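You operate a simulated robot arm through the tools that you are given. There is no shell and no other tool.

The job below is to be done with a simulated robot arm. You get a single attempt, and the scene is never put back.

Task
Clamp the open panel, fit the green lamp and the breaker it names, then plug in and test it.
Fine: breaker on; switch the panel test box on only after fitting; the screen ends on GOOD.

The check looks at the end state, three seconds after you hand in, the way a careful person would. Anything else that was tipped, shoved, dropped, spilled or broken makes it a failure.

Robot
A 6-joint arm with a fingered hand, fixed in place. Base frame: the origin is on the floor under the middle of its stand, x ahead of it, y to its left, z up; the work surface is at about z = 88. Readings come in cm, rad, newtons and seconds.
With the tool pointing down near the work surface it reaches from about 30 to 70 cm from the base axis. Its first joint turns from -2.897 to 2.897 rad. Payload 4 kg.
The tool frame sits at the grasp point between the pads (the TCP): z along the fingers, y along the line on which they close. The tips reach 2.2 cm beyond it. The gripper opens to 11.2 cm; its body begins 6 cm behind the TCP. The gripper is a hand of 4 fingers: y runs from the thumb to the fingers, the wrist lies at [0, 0, -21.8] in the tool frame, and closing takes about 1.5 s.
Orientation is that of the tool frame in the base frame, as a unit quaternion [x, y, z, w]. With the fingers straight down and closing along the base's y, the tool's x points along the base's -x, its y along +y and its z along -z.

Tools
- The arm moves only by the tool step_arm. Its arguments are lists of equal length, an entry for each row: "rot": the turn, a rotation vector about the tool's x, y, z in rad, a list of three; "delta_pos": the shift along the tool's x, y, z in cm, a list of three; "hand": the closure, from 0 (fully open) to 1 (shut). In form: {"rot": [[ax, ay, az], ...], "delta_pos": [[dx, dy, dz], ...], "hand": [hand, ...]}. A call has 1 to 20 rows; each row is the pose to reach, as a shift and turn from the pose commanded when the call began, along the tool's axes at that moment. Each row takes 0.2 s and may step no farther than 5 cm and 0.15 rad from the row before; otherwise, or with a gripper value out of range, the whole call is refused. A pose out of reach is approached as far as the arm can. The call stops where the force on the tool passes 40 N (or 10 N more than at its start, if that is more) or the arm is blocked; 0.2 s more then pass. Each finger travels about 4.5 cm/s and halts on what it meets, pressing with about 32 N; the grip force reading is that of the motor and also rises with nothing between the fingers. The clock runs only during rows and for 0.2 s after the last one: add rows that repeat a pose to give the fingers time. It gives the time, the measured TCP pose, the force on the tool (base axes), the opening and the grip force at its end, in the units of the frame above (readings bear some noise), with the torque about the TCP (base axes, N m) and any sound that the robot's microphone picked up, and new pictures: "show" is both (left out), scene, wrist or none.
- Cameras (640 x 400 px; columns grow to the right, rows downward): "scene" is fixed at [39.91, 50.01, 165.05]; the picture's right is [-0.94, -0.34, 0.00], its down [-0.31, 0.85, -0.42] and it looks along [0.15, -0.40, -0.91] (base axes); focal length 306 px, centre (320, 200). "wrist" rides on the gripper at [6.9, 0.4, -8.3] in the tool frame; the picture's right is [-0.06, 1.00, 0.00], its down [-0.77, -0.05, -0.64] and it looks along [-0.64, -0.04, 0.77] (tool axes); focal length 243 px, centre (320, 200). There is no depth. A picture from a camera that has moved, and an enlarged one, comes with that camera's place and axes in the base frame and with its lens.
- grasp_type(shape): the hand has 4 fingers and takes this shape, open, in about a second: jaw (thumb against the fingers, like two jaws); tri (thumb and two fingers); tip (a fingertip pinch); poke (one finger out to press); point (the index stretched); flat (the hand flat); cup (the hand cupped); fist (a fist). The gripper value then closes the fingers along that shape, each until it touches; the sizes above hold for jaw. It gives what a move gives, with no picture.
- zoom(camera, box): a new picture of the part [left, top, right, bottom] of that camera's present view, enlarged. The clock stands still meanwhile.
- job_done(): hands the job in; it is judged then, once.

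Nothing tells you positions but the pictures and the camera data. Unless the task says otherwise, let go and move clear before handing in.

The tools are called after "Call:" by a JSON object that holds its "method" and its "body". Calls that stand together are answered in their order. step_arm: Moves the arm, as the interface text tells. Its arguments: {"type":"object","properties":{"rot":{"type":"array","items":{"type":"array","items":{"type":"number"}}},"delta_pos":{"type":"array","items":{"type":"array","items":{"type":"number"}}},"hand":{"type":"array","items":{"type":"number"}},"show":{"type":"string","enum":["both","scene","wrist","none"]}},"required":["rot","delta_pos","hand"]} The other tools are called the same way: grasp_type (shape) gives the hand a shape; zoom (camera, box) takes an enlarged picture of a part of a camera's view; job_done () hands the job in.

At the start:

```text
t: 0.0
tcp_pos: [35.05, 19.04, 121.89]
orientation: [0.0, 1.0, 0.0, 0.001]
ft_force: [1.0, 0.3, 0.2]
moment: [0.0, 0.0, -0.02]
grip_width: 11.18
finger_force: 0.1
shape: jaw
```

scene: 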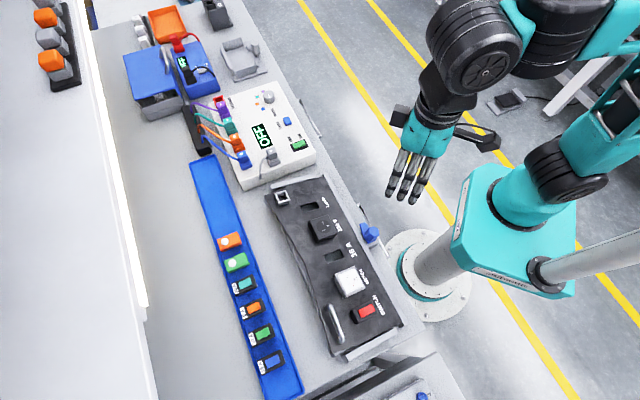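
wrist: 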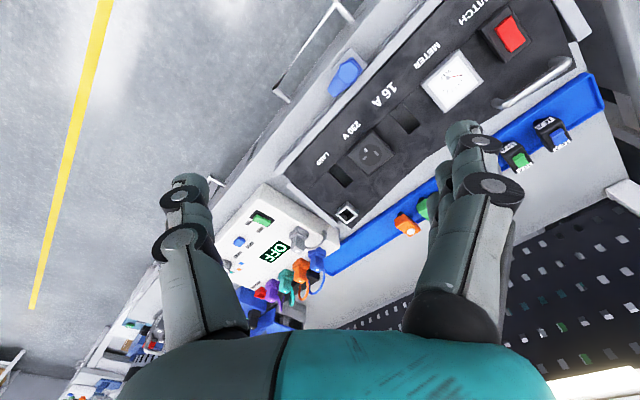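

I see a dark panel with slots (lamp, 230 V socket, 16 A breaker slot, meter, switch), a blue tray with modules, and a white test box reading OFF. I will zoom in on the parts before moving anything.

Call:
{"method": "zoom", "body": {"camera": "scene", "box": [260, 170, 420, 270]}}

Call:
{"method": "zoom", "body": {"camera": "scene", "box": [260, 260, 440, 372]}}

Call:
{"method": "zoom", "body": {"camera": "scene", "box": [180, 210, 340, 310]}}

Call:
{"method": "zoom", "body": {"camera": "scene", "box": [180, 290, 340, 390]}}

Call:
{"method": "zoom", "body": {"camera": "scene", "box": [180, 80, 340, 180]}}

Call:
{"method": "zoom", "body": {"camera": "scene", "box": [100, 0, 292, 120]}}

Call:
{"method": "zoom", "body": {"camera": "scene", "box": [280, 320, 472, 400]}}

Call:
{"method": "zoom", "body": {"camera": "wrist", "box": [280, 0, 640, 225]}}

```text
4.00 times, centred on (340, 220) of scene
camera zoom: at [39.91, 50.01, 165.05], right [-0.94, -0.34, 0.0], down [-0.31, 0.85, -0.42], along [0.15, -0.4, -0.91], focal length 1223 px, centre (240, 120)
```

zoom: 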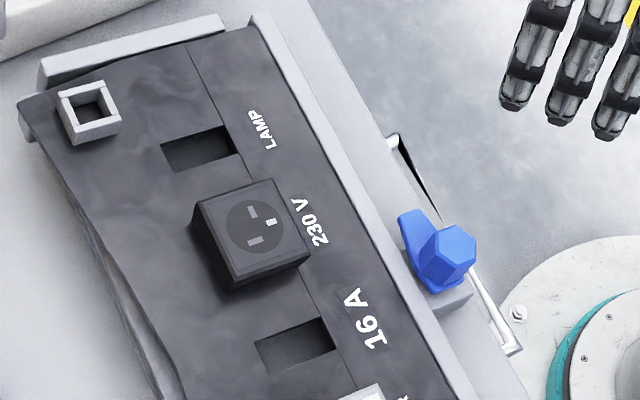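

```text
3.56 times, centred on (350, 316) of scene
camera zoom: at [39.91, 50.01, 165.05], right [-0.94, -0.34, 0.0], down [-0.31, 0.85, -0.42], along [0.15, -0.4, -0.91], focal length 1088 px, centre (213, -212)
```

zoom: 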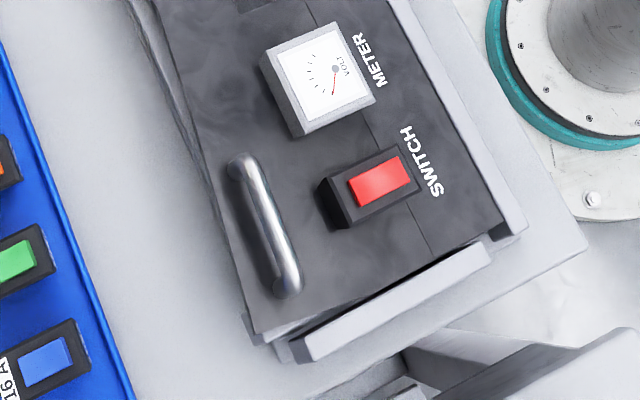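

```text
4.00 times, centred on (260, 260) of scene
camera zoom: at [39.91, 50.01, 165.05], right [-0.94, -0.34, 0.0], down [-0.31, 0.85, -0.42], along [0.15, -0.4, -0.91], focal length 1223 px, centre (560, -40)
```

zoom: 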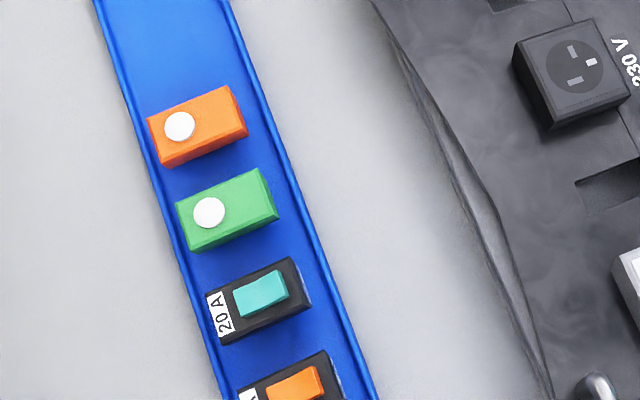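

```text
4.00 times, centred on (260, 340) of scene
camera zoom: at [39.91, 50.01, 165.05], right [-0.94, -0.34, 0.0], down [-0.31, 0.85, -0.42], along [0.15, -0.4, -0.91], focal length 1223 px, centre (560, -360)
```

zoom: 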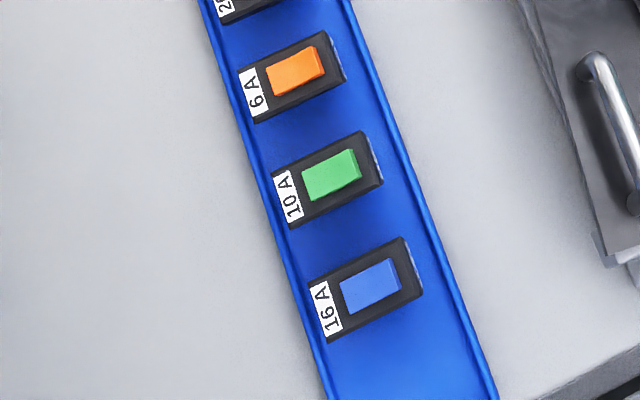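

```text
4.00 times, centred on (260, 130) of scene
camera zoom: at [39.91, 50.01, 165.05], right [-0.94, -0.34, 0.0], down [-0.31, 0.85, -0.42], along [0.15, -0.4, -0.91], focal length 1223 px, centre (560, 480)
```

zoom: 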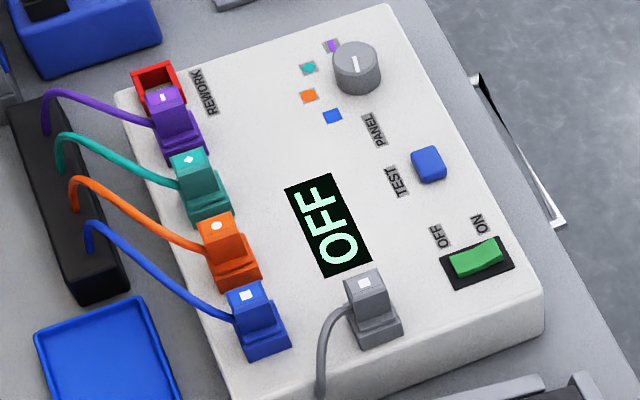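

```text
3.33 times, centred on (196, 60) of scene
camera zoom: at [39.91, 50.01, 165.05], right [-0.94, -0.34, 0.0], down [-0.31, 0.85, -0.42], along [0.15, -0.4, -0.91], focal length 1020 px, centre (733, 667)
```

zoom: 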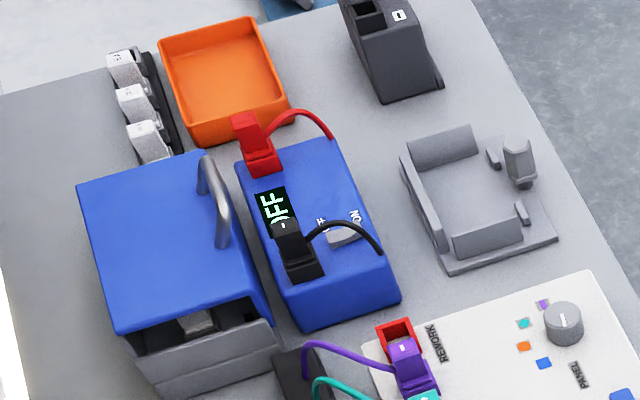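

```text
3.33 times, centred on (376, 360) of scene
camera zoom: at [39.91, 50.01, 165.05], right [-0.94, -0.34, 0.0], down [-0.31, 0.85, -0.42], along [0.15, -0.4, -0.91], focal length 1020 px, centre (133, -333)
```

zoom: 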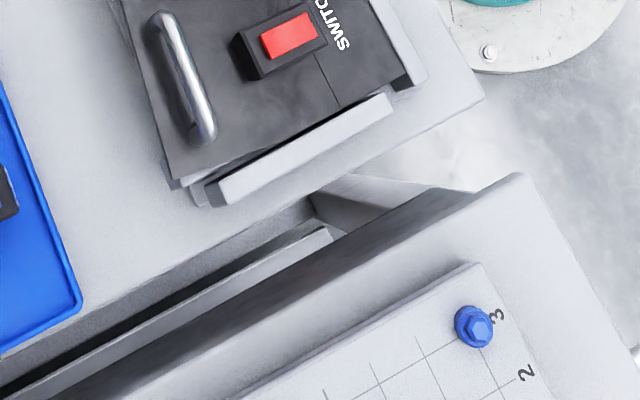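

```text
1.78 times, centred on (460, 112) of wrist
camera zoom: at [28.23, 19.47, 130.02], right [0.06, 1.0, 0.0], down [0.77, -0.05, 0.64], along [0.64, -0.04, -0.77], focal length 431 px, centre (71, 356)
```

zoom: 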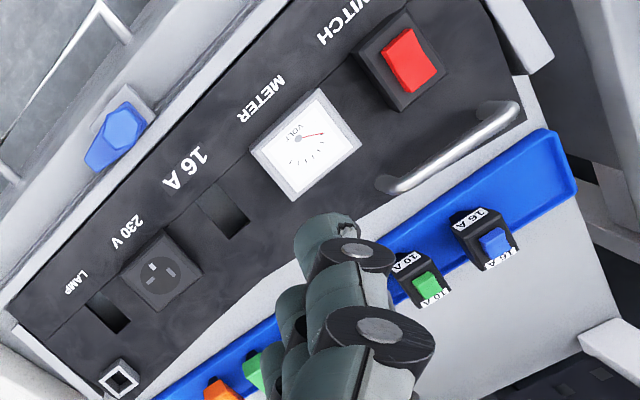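

The panel lies along the bench at about 45° to the base axes, with the tester to its right and the blue parts tray behind it. I'll swing the wrist camera over to look closely at the test box, its plugs and its knob first.

Call:
{"method": "step_arm", "body": {"rot": [[0, 0, -0.1], [0, 0, -0.2], [0, 0, -0.3], [0, 0, -0.4], [0, 0, -0.5], [0, 0, -0.6], [0, 0, -0.7], [0, 0, -0.785]], "delta_pos": [[-2.4, -3.5, 0], [-4.8, -7, 0], [-7.2, -10.5, 0], [-9.6, -14, 0], [-12, -17.5, 0], [-14.4, -21, 0], [-16.8, -24.5, 0], [-19.3, -28.2, 0]], "hand": [0, 0, 0, 0, 0, 0, 0, 0]}}

```text
t: 1.8
tcp_pos: [54.17, -9.04, 121.49]
orientation: [-0.383, 0.924, -0.001, 0.001]
ft_force: [-0.1, 0.4, -0.3]
moment: [-0.03, -0.03, 0.01]
grip_width: 11.19
finger_force: 0.1
shape: jaw
camera wrist: at [49.07, -13.66, 129.79], right [-0.66, 0.75, 0.0], down [0.57, 0.51, 0.64], along [0.48, 0.42, -0.77], focal length 243 px, centre (320, 200)
```

scene: 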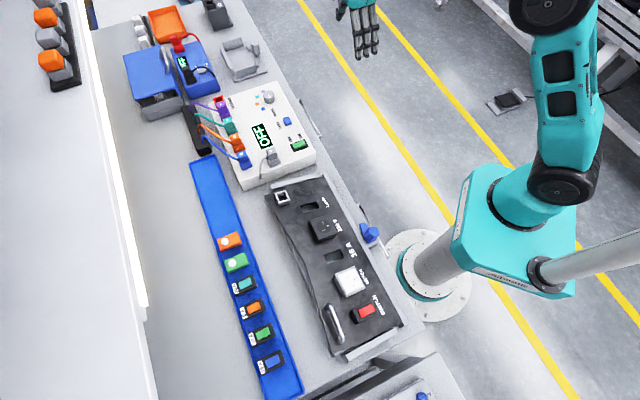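
wrist: 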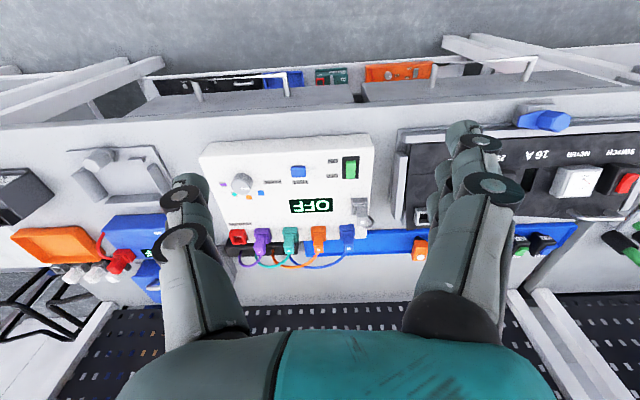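

The wrist camera now faces the tester. I'll zoom in to read the plugs, knob and sockets.

Call:
{"method": "zoom", "body": {"camera": "wrist", "box": [200, 130, 376, 240]}}

Call:
{"method": "zoom", "body": {"camera": "wrist", "box": [210, 210, 386, 320]}}

Call:
{"method": "zoom", "body": {"camera": "wrist", "box": [320, 150, 480, 250]}}

Call:
{"method": "zoom", "body": {"camera": "wrist", "box": [480, 90, 640, 190]}}

Call:
{"method": "zoom", "body": {"camera": "wrist", "box": [0, 130, 192, 300]}}

```text
3.64 times, centred on (288, 185) of wrist
camera zoom: at [49.07, -13.66, 129.79], right [-0.66, 0.75, 0.0], down [0.57, 0.51, 0.64], along [0.48, 0.42, -0.77], focal length 882 px, centre (436, 254)
```

zoom: 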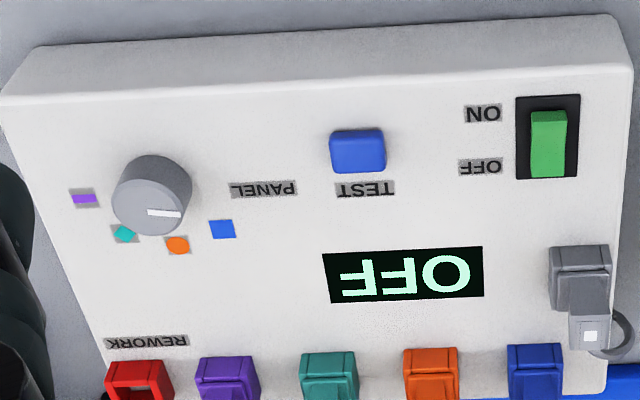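

```text
3.64 times, centred on (298, 265) of wrist
camera zoom: at [49.07, -13.66, 129.79], right [-0.66, 0.75, 0.0], down [0.57, 0.51, 0.64], along [0.48, 0.42, -0.77], focal length 882 px, centre (400, -36)
```

zoom: 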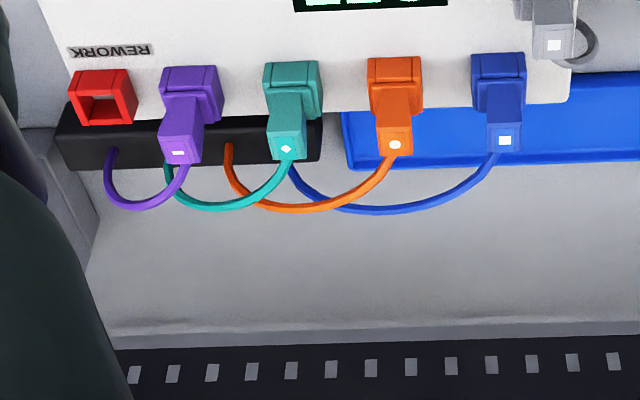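

```text
4.00 times, centred on (400, 200) of wrist
camera zoom: at [49.07, -13.66, 129.79], right [-0.66, 0.75, 0.0], down [0.57, 0.51, 0.64], along [0.48, 0.42, -0.77], focal length 970 px, centre (0, 200)
```

zoom: 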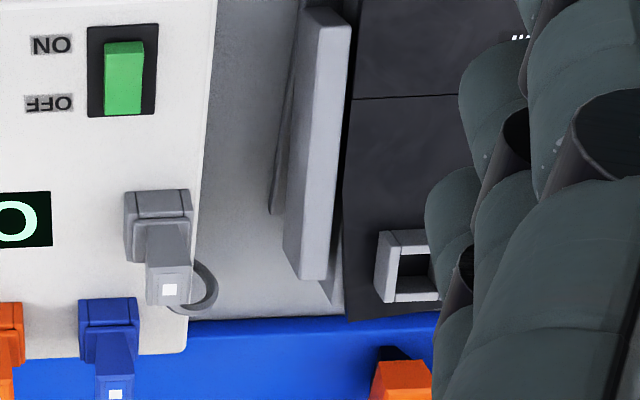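

```text
4.00 times, centred on (560, 140) of wrist
camera zoom: at [49.07, -13.66, 129.79], right [-0.66, 0.75, 0.0], down [0.57, 0.51, 0.64], along [0.48, 0.42, -0.77], focal length 970 px, centre (-640, 440)
```

zoom: 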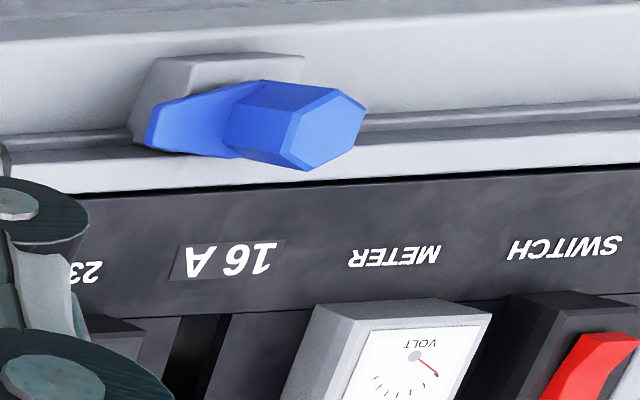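

```text
2.35 times, centred on (96, 215) of wrist
camera zoom: at [49.07, -13.66, 129.79], right [-0.66, 0.75, 0.0], down [0.57, 0.51, 0.64], along [0.48, 0.42, -0.77], focal length 571 px, centre (847, 165)
```

zoom: 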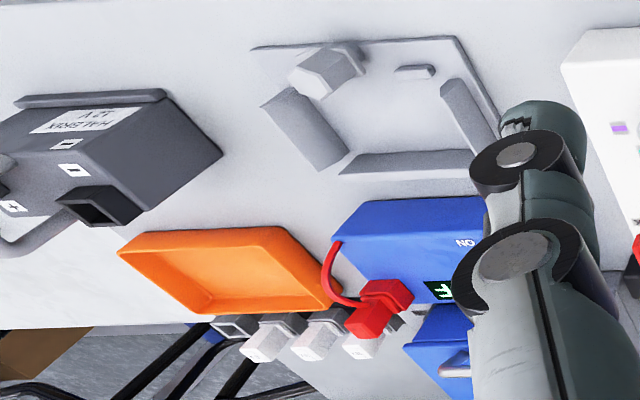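

The grey lead comes out of the tester's side and is parked in a grey holder. The panel has a matching grey port at its corner and names "16 A". Next I'll look closely at the blue clamp and the panel surface.

Call:
{"method": "step_arm", "body": {"rot": [[0, 0, 0], [0, 0, 0], [0, 0, 0], [0, 0, 0], [0, 0, 0], [0, 0, 0], [0, 0, 0], [0, 0, 0]], "delta_pos": [[0.1, 4.3, 1.2], [0.2, 8.6, 2.4], [0.3, 12.9, 3.6], [0.5, 17.2, 4.8], [0.6, 21.5, 6], [0.7, 25.8, 7.2], [0.8, 30.1, 8.4], [1, 34.4, 9.5]], "hand": [0, 0, 0, 0, 0, 0, 0, 0], "show": "wrist"}}

```text
t: 3.6
tcp_pos: [29.22, 14.71, 111.95]
orientation: [-0.383, 0.924, 0.0, 0.001]
ft_force: [-0.2, 0.9, -0.3]
moment: [-0.03, 0.02, -0.01]
grip_width: 11.18
finger_force: 0.1
shape: jaw
camera wrist: at [24.03, 10.01, 120.25], right [-0.66, 0.75, 0.0], down [0.58, 0.51, 0.64], along [0.48, 0.42, -0.77], focal length 243 px, centre (320, 200)
```

wrist: 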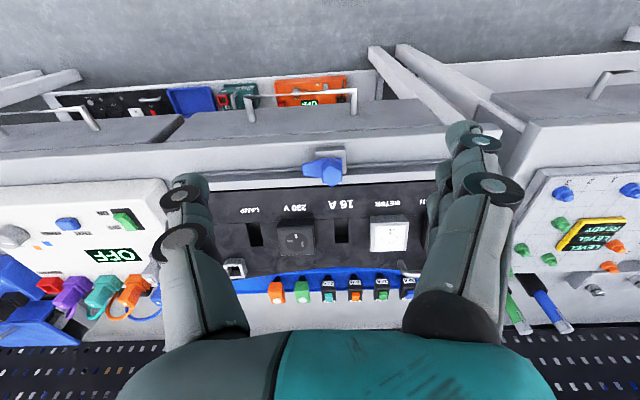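

Call:
{"method": "zoom", "body": {"camera": "wrist", "box": [272, 130, 384, 200]}}

Call:
{"method": "zoom", "body": {"camera": "wrist", "box": [210, 190, 338, 270]}}

Call:
{"method": "zoom", "body": {"camera": "wrist", "box": [320, 190, 448, 270]}}

Call:
{"method": "zoom", "body": {"camera": "wrist", "box": [250, 250, 430, 320]}}

Call:
{"method": "zoom", "body": {"camera": "wrist", "box": [480, 150, 640, 350]}}

Call:
{"method": "zoom", "body": {"camera": "scene", "box": [330, 200, 410, 250]}}

```text
5.71 times, centred on (328, 165) of wrist
camera zoom: at [24.03, 10.01, 120.25], right [-0.66, 0.75, 0.0], down [0.58, 0.51, 0.64], along [0.48, 0.42, -0.77], focal length 1386 px, centre (274, 400)
```

zoom: 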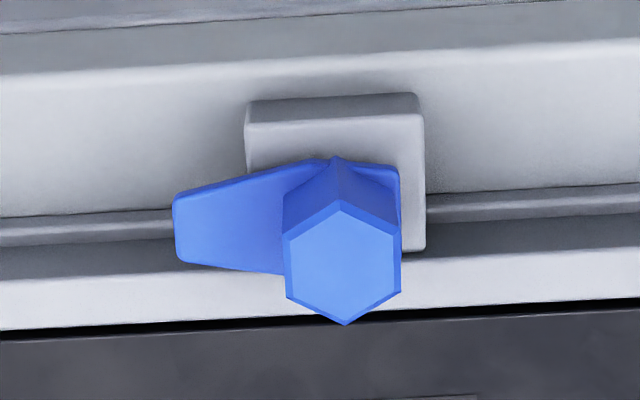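

```text
5.00 times, centred on (274, 230) of wrist
camera zoom: at [24.03, 10.01, 120.25], right [-0.66, 0.75, 0.0], down [0.58, 0.51, 0.64], along [0.48, 0.42, -0.77], focal length 1213 px, centre (550, 50)
```

zoom: 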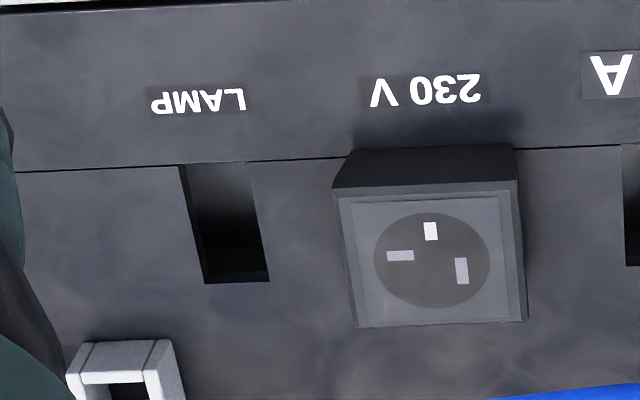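

```text
5.00 times, centred on (384, 230) of wrist
camera zoom: at [24.03, 10.01, 120.25], right [-0.66, 0.75, 0.0], down [0.58, 0.51, 0.64], along [0.48, 0.42, -0.77], focal length 1213 px, centre (0, 50)
```

zoom: 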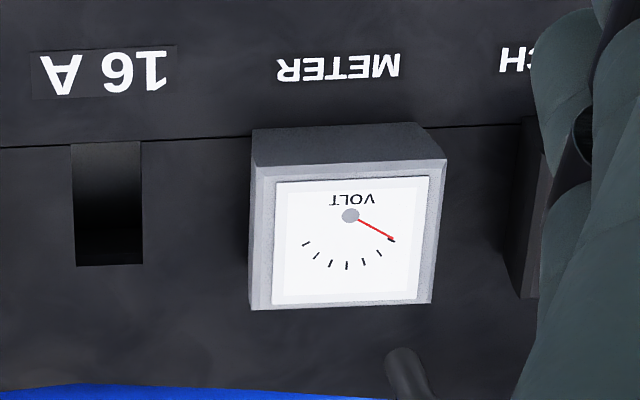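

```text
3.56 times, centred on (340, 285) of wrist
camera zoom: at [24.03, 10.01, 120.25], right [-0.66, 0.75, 0.0], down [0.58, 0.51, 0.64], along [0.48, 0.42, -0.77], focal length 863 px, centre (249, -102)
```

zoom: 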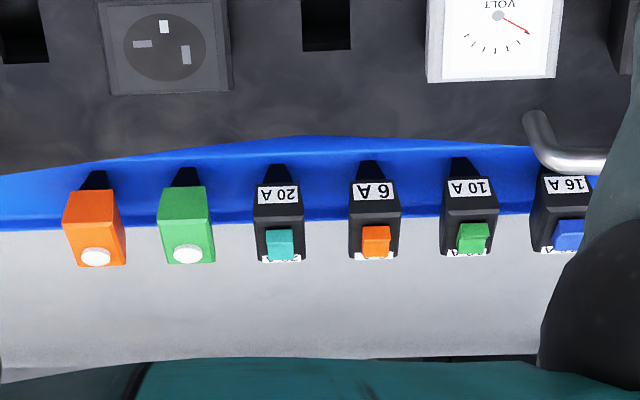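

```text
2.00 times, centred on (560, 250) of wrist
camera zoom: at [24.03, 10.01, 120.25], right [-0.66, 0.75, 0.0], down [0.58, 0.51, 0.64], along [0.48, 0.42, -0.77], focal length 485 px, centre (-160, 100)
```

zoom: 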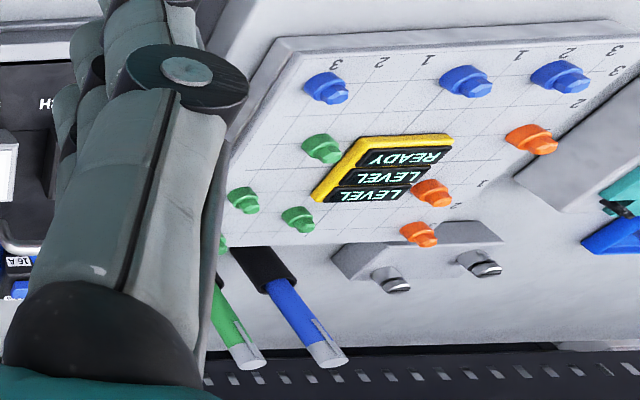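

```text
8.00 times, centred on (370, 225) of scene
camera zoom: at [39.91, 50.01, 165.05], right [-0.94, -0.34, 0.0], down [-0.31, 0.85, -0.42], along [0.15, -0.4, -0.91], focal length 2447 px, centre (-80, 0)
```

zoom: 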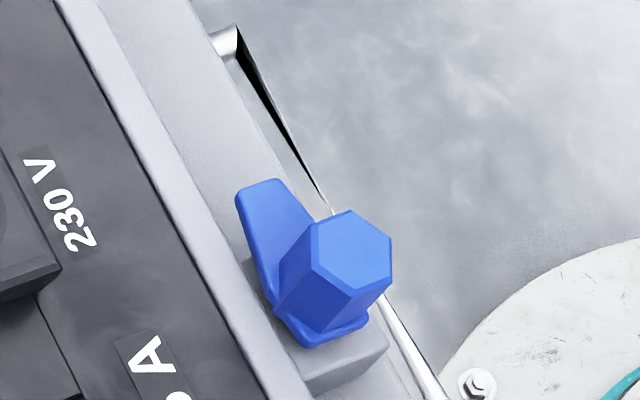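

The clamp is a blue tongue on a vertical hex knob. It currently points along the panel edge, so it needs a quarter turn to lie over the panel. The tester's knob already points at PANEL. Before gripping anything, I'll test my reach over the parts tray while staying high.

Call:
{"method": "step_arm", "body": {"rot": [[0, 0, 0], [0, 0, 0], [0, 0, 0], [0, 0, 0], [0, 0, 0], [0, 0, 0], [0, 0, 0]], "delta_pos": [[-4.3, -1, 0], [-8.6, -2, 0], [-12.9, -3, 0], [-17.2, -4, 0], [-21.5, -5, 0], [-25.8, -6, 0], [-30, -7, 0]], "hand": [0, 0, 0, 0, 0, 0, 0], "show": "both"}}

```text
t: 5.2
tcp_pos: [55.44, 30.72, 112.19]
orientation: [-0.381, 0.925, 0.0, 0.0]
ft_force: [-0.1, 0.9, -0.4]
moment: [0.01, 0.0, 0.02]
grip_width: 11.21
finger_force: 0.0
shape: jaw
camera wrist: at [50.27, 26.16, 120.54], right [-0.66, 0.75, 0.0], down [0.58, 0.51, 0.64], along [0.48, 0.42, -0.77], focal length 243 px, centre (320, 200)
```

scene: 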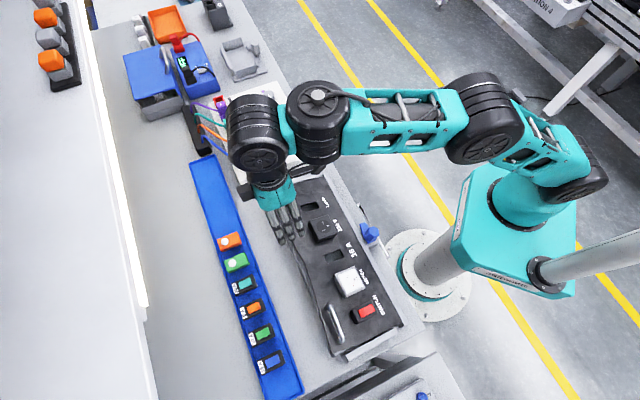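
wrist: 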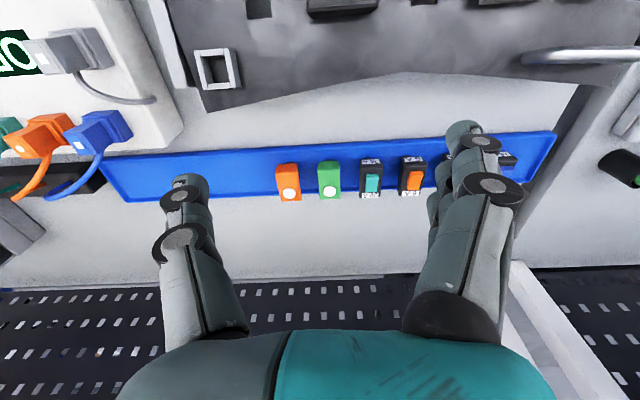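

I have a clear view of the tray now, so I'll zoom in on the modules and the panel port.

Call:
{"method": "zoom", "body": {"camera": "wrist", "box": [260, 140, 340, 220]}}

Call:
{"method": "zoom", "body": {"camera": "wrist", "box": [340, 140, 440, 220]}}

Call:
{"method": "zoom", "body": {"camera": "wrist", "box": [0, 10, 240, 160]}}

Call:
{"method": "zoom", "body": {"camera": "scene", "box": [230, 210, 330, 280]}}

```text
5.00 times, centred on (300, 180) of wrist
camera zoom: at [50.27, 26.16, 120.54], right [-0.66, 0.75, 0.0], down [0.58, 0.51, 0.64], along [0.48, 0.42, -0.77], focal length 1213 px, centre (420, 300)
```

zoom: 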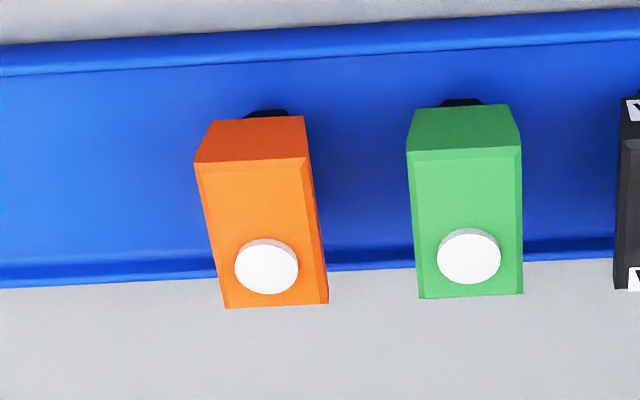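

```text
5.00 times, centred on (390, 180) of wrist
camera zoom: at [50.27, 26.16, 120.54], right [-0.66, 0.75, 0.0], down [0.58, 0.51, 0.64], along [0.48, 0.42, -0.77], focal length 1213 px, centre (-30, 300)
```

zoom: 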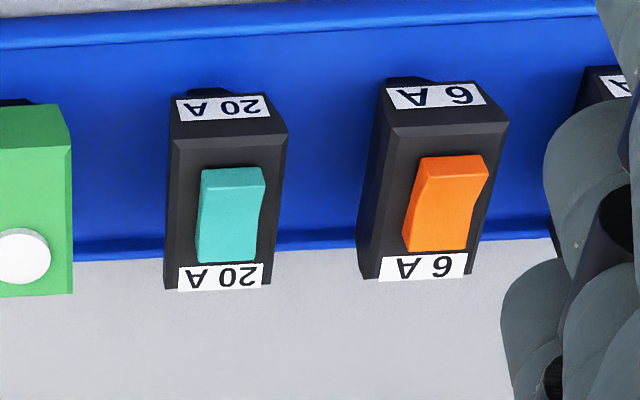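

```text
2.67 times, centred on (120, 85) of wrist
camera zoom: at [50.27, 26.16, 120.54], right [-0.66, 0.75, 0.0], down [0.58, 0.51, 0.64], along [0.48, 0.42, -0.77], focal length 647 px, centre (853, 507)
```

zoom: 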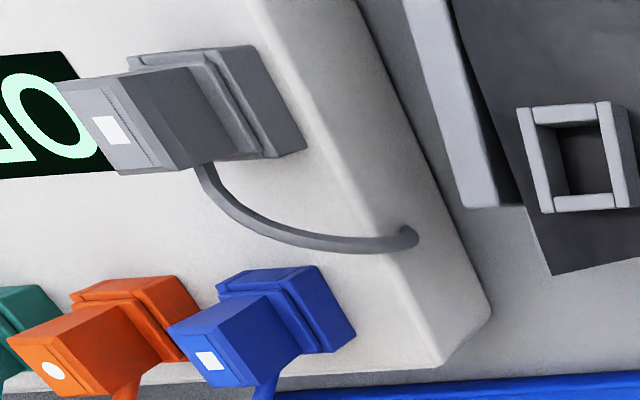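

```text
5.71 times, centred on (280, 245) of scene
camera zoom: at [39.91, 50.01, 165.05], right [-0.94, -0.34, 0.0], down [-0.31, 0.85, -0.42], along [0.15, -0.4, -0.91], focal length 1748 px, centre (549, -57)
```

zoom: 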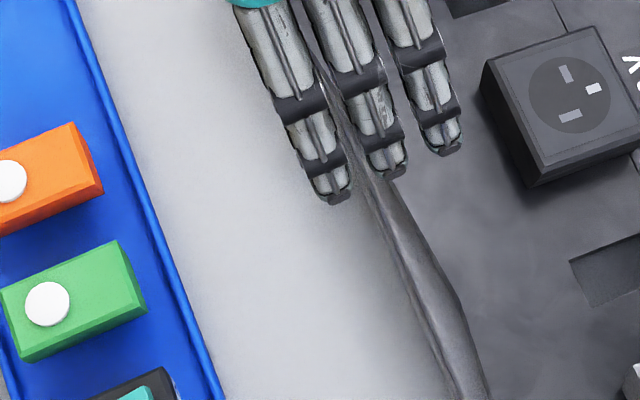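

I've triangulated the main positions. The green lamp body centre is about (64.4, 40.4), with its top at z≈93.5. The lamp slot is about (52.9, 21.6), the breaker slot about (43.1, 31.5), and the panel top about z≈94. Next I'll take a low, close look at the clamp.

Call:
{"method": "step_arm", "body": {"rot": [[0, 0, 0], [0, 0, 0], [0, 0, 0], [0, 0, 0], [0, 0, 0], [0, 0, 0], [0, 0, 0], [0, 0, 0], [0, 0, 0], [0, 0, 0]], "delta_pos": [[4.3, 1, 0], [8.6, 2, 0], [12.9, 3, 0], [17.2, 4, 0], [21.5, 5, 0], [25.8, 6, 0], [29, 7, 2], [30.5, 7.5, 5], [30.9, 7.5, 9], [30.9, 7.5, 12]], "hand": [0, 0, 0, 0, 0, 0, 0, 0, 0, 0], "show": "wrist"}}

```text
t: 7.4
tcp_pos: [28.65, 14.23, 100.36]
orientation: [-0.383, 0.924, 0.0, 0.001]
ft_force: [0.5, 0.0, 0.0]
moment: [-0.02, -0.01, 0.03]
grip_width: 11.19
finger_force: 0.1
shape: jaw
camera wrist: at [23.41, 9.62, 108.63], right [-0.66, 0.75, 0.0], down [0.58, 0.51, 0.64], along [0.48, 0.42, -0.77], focal length 243 px, centre (320, 200)
```

wrist: 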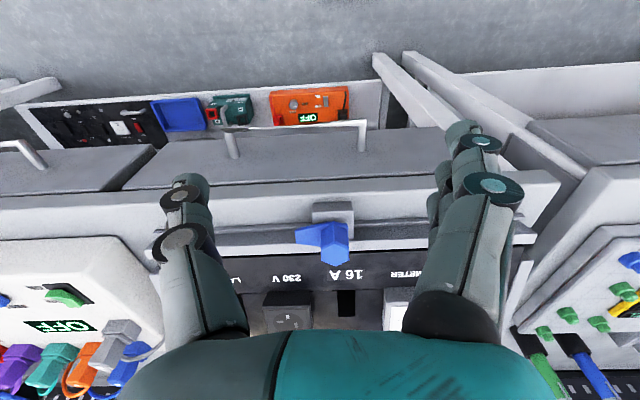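

Call:
{"method": "zoom", "body": {"camera": "wrist", "box": [280, 190, 376, 250]}}

Call:
{"method": "zoom", "body": {"camera": "wrist", "box": [220, 200, 440, 337]}}

Call:
{"method": "zoom", "body": {"camera": "wrist", "box": [20, 280, 180, 380]}}

```text
6.67 times, centred on (328, 220) of wrist
camera zoom: at [23.41, 9.62, 108.63], right [-0.66, 0.75, 0.0], down [0.58, 0.51, 0.64], along [0.48, 0.42, -0.77], focal length 1618 px, centre (267, 67)
```

zoom: 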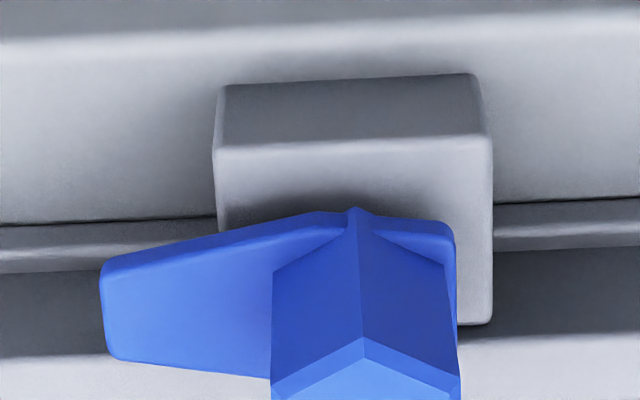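

```text
2.91 times, centred on (330, 268) of wrist
camera zoom: at [23.41, 9.62, 108.63], right [-0.66, 0.75, 0.0], down [0.58, 0.51, 0.64], along [0.48, 0.42, -0.77], focal length 706 px, centre (291, 1)
```

zoom: 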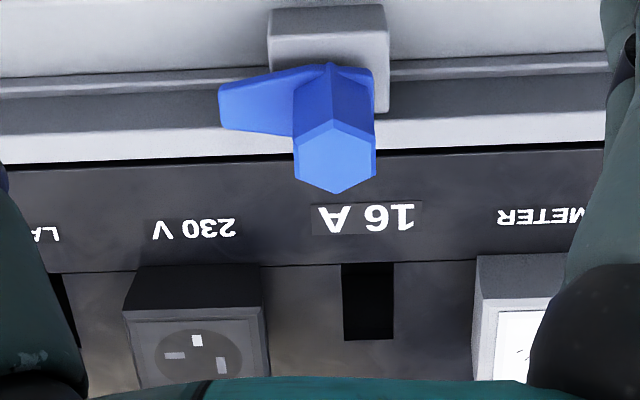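

```text
4.00 times, centred on (100, 330) of wrist
camera zoom: at [23.41, 9.62, 108.63], right [-0.66, 0.75, 0.0], down [0.58, 0.51, 0.64], along [0.48, 0.42, -0.77], focal length 970 px, centre (1200, -320)
```

zoom: 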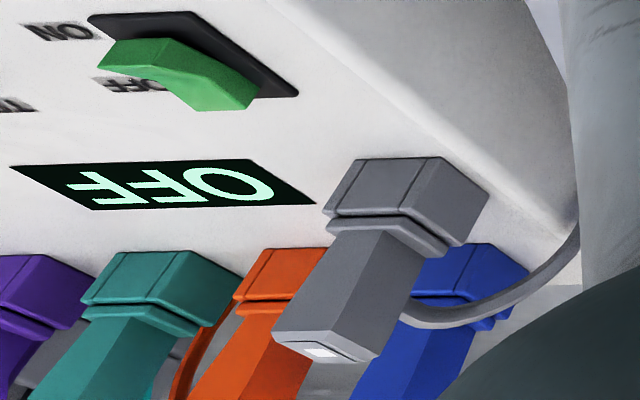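

I need to know whether the hex axis is really vertical, so I'll zoom in harder from the fixed camera, now that the arm is out of the way.

Call:
{"method": "zoom", "body": {"camera": "scene", "box": [350, 212, 390, 250]}}

Call:
{"method": "zoom", "body": {"camera": "scene", "box": [330, 190, 426, 250]}}

Call:
{"method": "zoom", "body": {"camera": "scene", "box": [270, 170, 350, 220]}}

```text
10.53 times, centred on (370, 231) of scene
camera zoom: at [39.91, 50.01, 165.05], right [-0.94, -0.34, 0.0], down [-0.31, 0.85, -0.42], along [0.15, -0.4, -0.91], focal length 3220 px, centre (-206, -126)
```

zoom: 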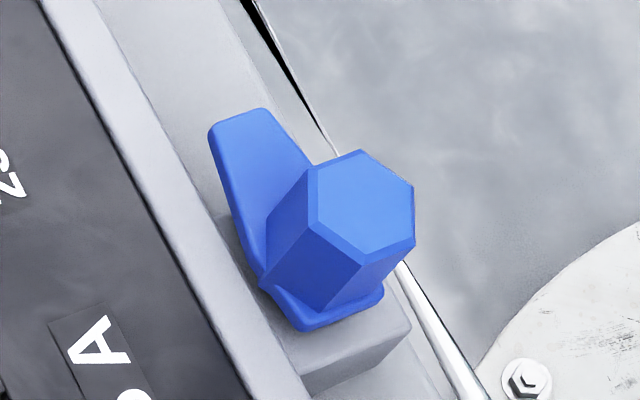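

```text
6.67 times, centred on (378, 220) of scene
camera zoom: at [39.91, 50.01, 165.05], right [-0.94, -0.34, 0.0], down [-0.31, 0.85, -0.42], along [0.15, -0.4, -0.91], focal length 2039 px, centre (-67, 67)
```

zoom: 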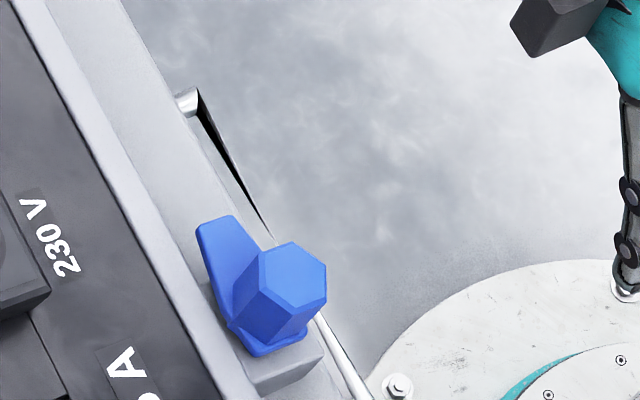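

```text
8.00 times, centred on (310, 195) of scene
camera zoom: at [39.91, 50.01, 165.05], right [-0.94, -0.34, 0.0], down [-0.31, 0.85, -0.42], along [0.15, -0.4, -0.91], focal length 2447 px, centre (400, 240)
```

zoom: 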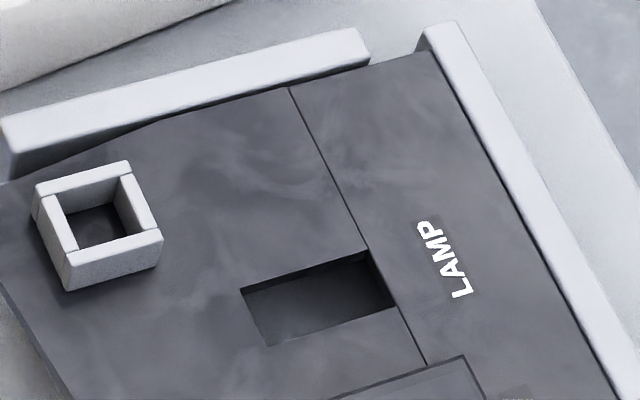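

The triangulation suggests the panel and its clamp sit on a plane tilted about 12–13° towards the robot. The test box is flat, with its top at z≈94.3. I'll tilt the tool to match, hover above the hex knob and check the alignment in the wrist camera.

Call:
{"method": "step_arm", "body": {"rot": [[0, -0.1, 0], [0, -0.22, 0], [0, -0.22, 0], [0, -0.22, 0]], "delta_pos": [[-2, 0.2, -2.4], [-5, 0.5, -2.44], [-9.43, 0.8, -2.44], [-9.43, 0.8, -2.44]], "hand": [0.3, 0.5, 0.5, 0.5], "show": "both"}}

```text
t: 8.4
tcp_pos: [34.87, 21.33, 102.94]
orientation: [-0.38, 0.918, 0.043, 0.102]
ft_force: [0.4, 0.2, 0.0]
moment: [-0.03, -0.01, 0.01]
grip_width: 5.69
finger_force: 0.1
shape: jaw
camera wrist: at [28.54, 15.57, 109.58], right [-0.66, 0.75, 0.01], down [0.46, 0.39, 0.79], along [0.59, 0.53, -0.61], focal length 243 px, centre (320, 200)
```

scene: 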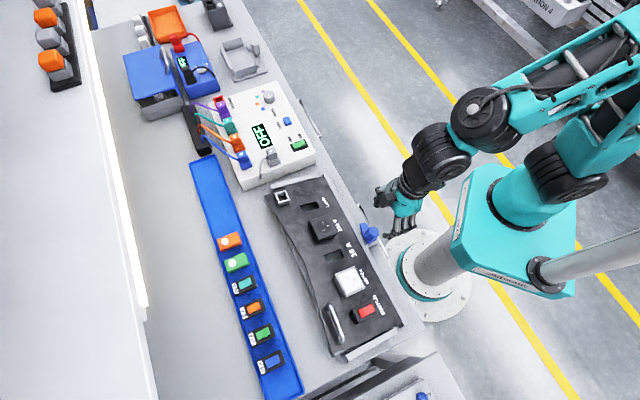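
wrist: 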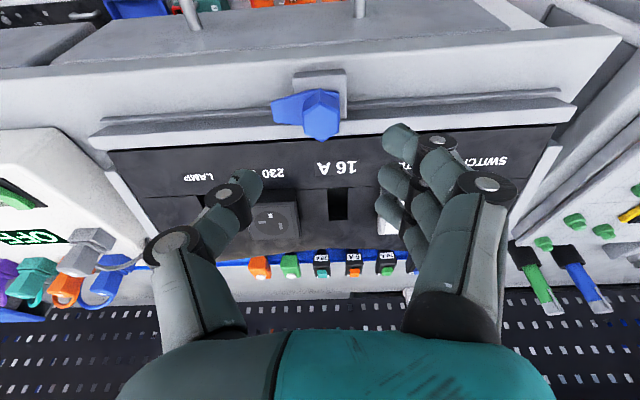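

Call:
{"method": "zoom", "body": {"camera": "wrist", "box": [256, 60, 384, 140]}}

Call:
{"method": "zoom", "body": {"camera": "wrist", "box": [150, 130, 390, 280]}}

Call:
{"method": "zoom", "body": {"camera": "scene", "box": [350, 170, 430, 250]}}

```text
5.00 times, centred on (320, 100) of wrist
camera zoom: at [28.54, 15.57, 109.58], right [-0.66, 0.75, 0.01], down [0.46, 0.39, 0.79], along [0.59, 0.53, -0.61], focal length 1213 px, centre (320, 700)
```

zoom: 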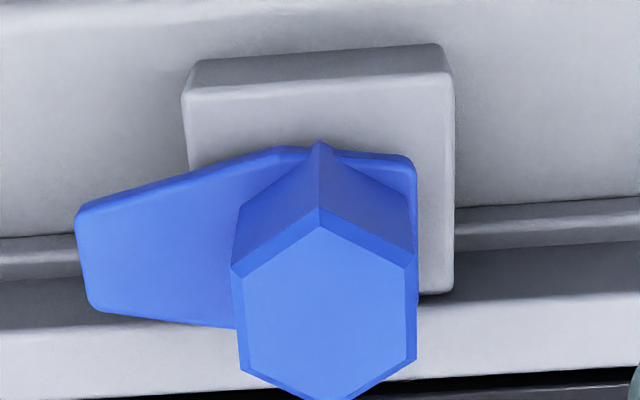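

```text
2.67 times, centred on (270, 205) of wrist
camera zoom: at [28.54, 15.57, 109.58], right [-0.66, 0.75, 0.01], down [0.46, 0.39, 0.79], along [0.59, 0.53, -0.61], focal length 647 px, centre (453, 187)
```

zoom: 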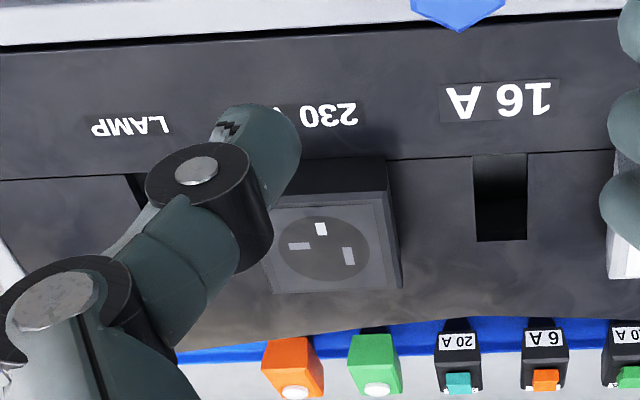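

```text
5.00 times, centred on (390, 210) of scene
camera zoom: at [39.91, 50.01, 165.05], right [-0.94, -0.34, 0.0], down [-0.31, 0.85, -0.42], along [0.15, -0.4, -0.91], focal length 1529 px, centre (-30, 150)
```

zoom: 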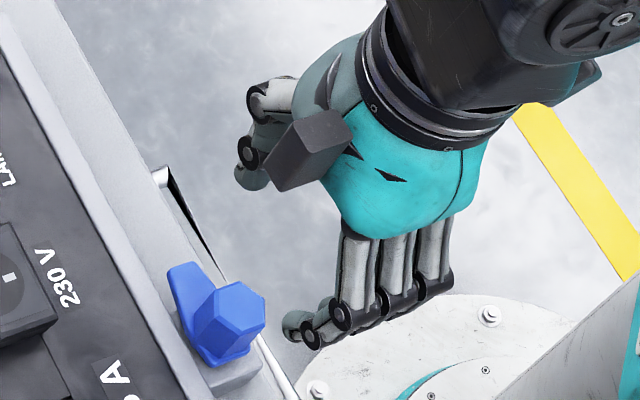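

The hex top is at (36.0, 22.6, 95.05), almost exactly on the tool axis and about 8 cm below the TCP, with its flats aligned to the closing direction. Before gripping, I'll rehearse the quarter turn in the air to check that the wrist can make it.

Call:
{"method": "step_arm", "body": {"rot": [[0, 0, -0.14], [0, 0, -0.28], [0, 0, -0.42], [0, 0, -0.56], [0, 0, -0.7], [0, 0, -0.84], [0, 0, -0.98], [0, 0, -1.12], [0, 0, -1.26], [0, 0, -1.4], [0, 0, -1.5], [0, 0, -1.571]], "delta_pos": [[0, 0, 0], [0, 0, 0], [0, 0, 0], [0, 0, 0], [0, 0, 0], [0, 0, 0], [0, 0, 0], [0, 0, 0], [0, 0, 0], [0, 0, 0], [0, 0, 0], [0, 0, 0]], "hand": [0.5, 0.5, 0.5, 0.5, 0.5, 0.5, 0.5, 0.5, 0.5, 0.5, 0.5, 0.5], "show": "both"}}

```text
t: 11.0
tcp_pos: [25.8, 28.79, 101.49]
orientation: [0.913, -0.393, 0.047, -0.101]
ft_force: [-1.1, 0.2, -0.1]
moment: [-0.01, -0.01, 0.03]
grip_width: 5.67
finger_force: 0.0
shape: jaw
out of reach, approached as far as the arm can: row 9, 10, 11, 12
camera wrist: at [28.91, 22.11, 109.54], right [-0.75, -0.62, -0.22], down [-0.6, 0.49, 0.63], along [-0.28, 0.61, -0.74], focal length 243 px, centre (320, 200)
```

scene: 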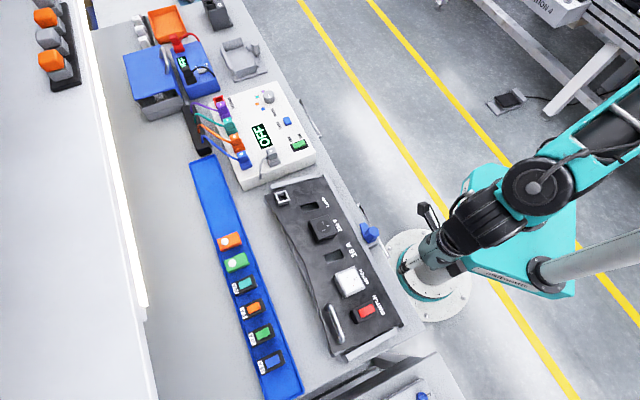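
wrist: 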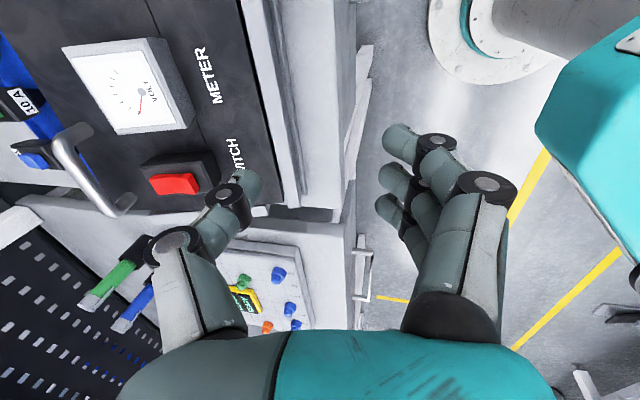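

The turn hits a joint limit after about 1.15 rad in that direction, so it was worth testing. I'll rotate back and then use the hex's 60° symmetry: grip from a yaw of +60° and finish at −30°.

Call:
{"method": "step_arm", "body": {"rot": [[0, 0, 0.14], [0, 0, 0.28], [0, 0, 0.42], [0, 0, 0.56], [0, 0, 0.7], [0, 0, 0.84], [0, 0, 0.98], [0, 0, 1.12], [0, 0, 1.26], [0, 0, 1.4], [0, 0, 1.5], [0, 0, 1.571]], "delta_pos": [[0, 0, 0], [0, 0, 0], [0, 0, 0], [0, 0, 0], [0, 0, 0], [0, 0, 0], [0, 0, 0], [0, 0, 0], [0, 0, 0], [0, 0, 0], [0, 0, 0], [0, 0, 0]], "hand": [0.5, 0.5, 0.5, 0.5, 0.5, 0.5, 0.5, 0.5, 0.5, 0.5, 0.5, 0.5], "show": "none"}}

```text
t: 13.6
tcp_pos: [25.86, 29.07, 101.66]
orientation: [-0.38, 0.919, 0.041, 0.101]
ft_force: [0.3, -0.4, 0.1]
moment: [0.04, 0.05, 0.0]
grip_width: 5.67
finger_force: 0.1
shape: jaw
```

Call:
{"method": "step_arm", "body": {"rot": [[0, 0, 0.13], [0, 0, 0.26], [0, 0, 0.39], [0, 0, 0.52], [0, 0, 0.65], [0, 0, 0.78], [0, 0, 0.91], [0, 0, 1.047], [0, 0, 1.047]], "delta_pos": [[-0.3, -3, -0.3], [-0.6, -6, -0.6], [-0.9, -9, -0.9], [-1.16, -11.84, -1.07], [-1.16, -11.84, -1.07], [-1.16, -11.84, -1.07], [-1.16, -11.84, -1.07], [-1.16, -11.84, -1.07], [-1.16, -11.84, -1.07]], "hand": [0.5, 0.5, 0.5, 0.5, 0.5, 0.5, 0.5, 0.5, 0.5], "show": "both"}}

```text
t: 15.6
tcp_pos: [34.9, 21.46, 103.01]
orientation: [0.13, 0.985, 0.087, 0.067]
ft_force: [0.0, -0.1, -1.0]
moment: [0.02, 0.0, 0.0]
grip_width: 5.69
finger_force: 0.0
shape: jaw
camera wrist: at [27.12, 22.43, 110.49], right [0.31, 0.93, 0.2], down [0.62, -0.35, 0.7], along [0.72, -0.09, -0.69], focal length 243 px, centre (320, 200)
```

scene: 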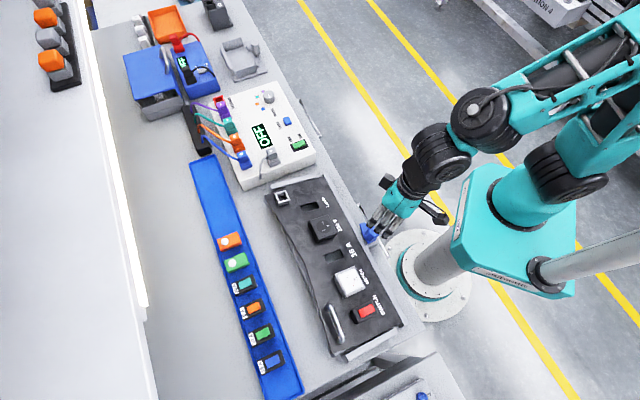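
wrist: 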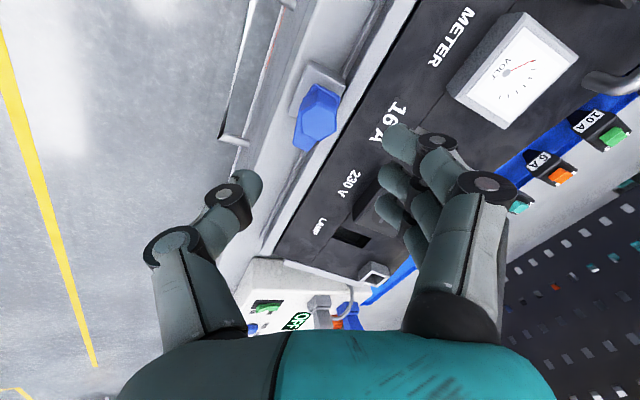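

Call:
{"method": "zoom", "body": {"camera": "wrist", "box": [256, 50, 400, 170]}}

Call:
{"method": "zoom", "body": {"camera": "scene", "box": [330, 160, 426, 260]}}

```text
3.33 times, centred on (328, 110) of wrist
camera zoom: at [27.12, 22.43, 110.49], right [0.31, 0.93, 0.2], down [0.62, -0.35, 0.7], along [0.72, -0.09, -0.69], focal length 809 px, centre (293, 500)
```

zoom: 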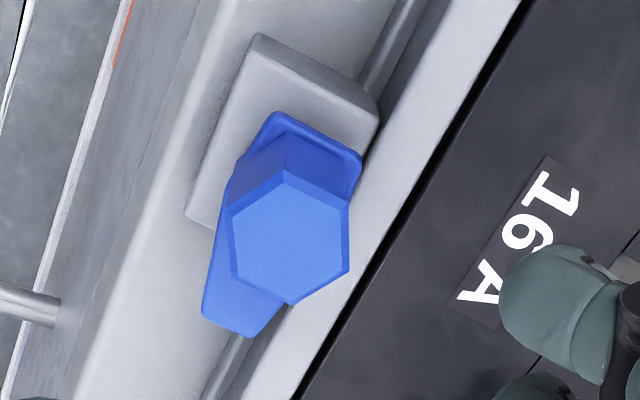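

```text
4.00 times, centred on (378, 210) of scene
camera zoom: at [39.91, 50.01, 165.05], right [-0.94, -0.34, 0.0], down [-0.31, 0.85, -0.42], along [0.15, -0.4, -0.91], focal length 1223 px, centre (88, 160)
```

zoom: 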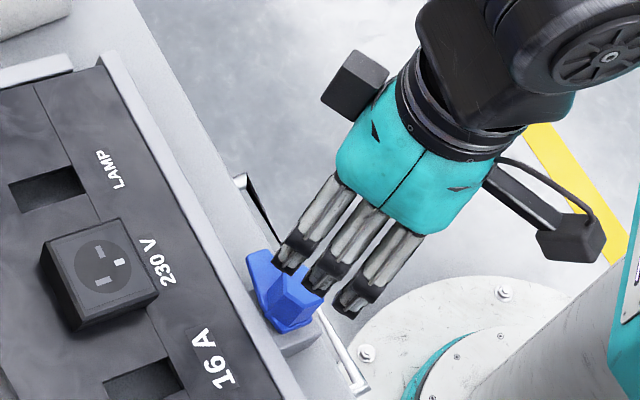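

The hex flats line up well, with the centre about (0.2, −0.1) off the tool axis. I'll descend most of the way and check.

Call:
{"method": "step_arm", "body": {"rot": [[0, 0, 0], [0, 0, 0], [0, 0, 0], [0, 0, 0]], "delta_pos": [[0.1, -0.05, 1.5], [0.2, -0.1, 3], [0.2, -0.12, 4.5], [0.2, -0.12, 6]], "hand": [0.5, 0.5, 0.5, 0.5], "show": "both"}}

```text
t: 16.6
tcp_pos: [35.56, 22.33, 97.19]
orientation: [0.129, 0.985, 0.088, 0.068]
ft_force: [-0.4, 0.1, 0.3]
moment: [0.0, 0.0, -0.01]
grip_width: 5.68
finger_force: 0.0
shape: jaw
camera wrist: at [27.77, 23.31, 104.6], right [0.3, 0.93, 0.2], down [0.62, -0.35, 0.7], along [0.72, -0.09, -0.69], focal length 243 px, centre (320, 200)
```

scene: 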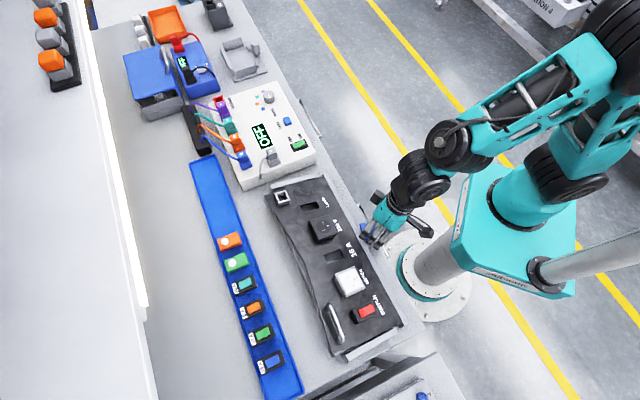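
wrist: 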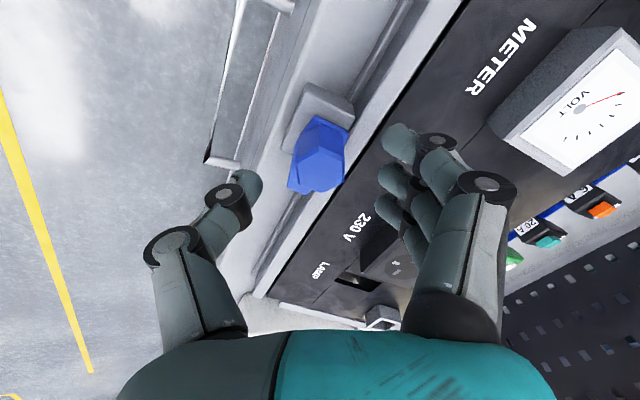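

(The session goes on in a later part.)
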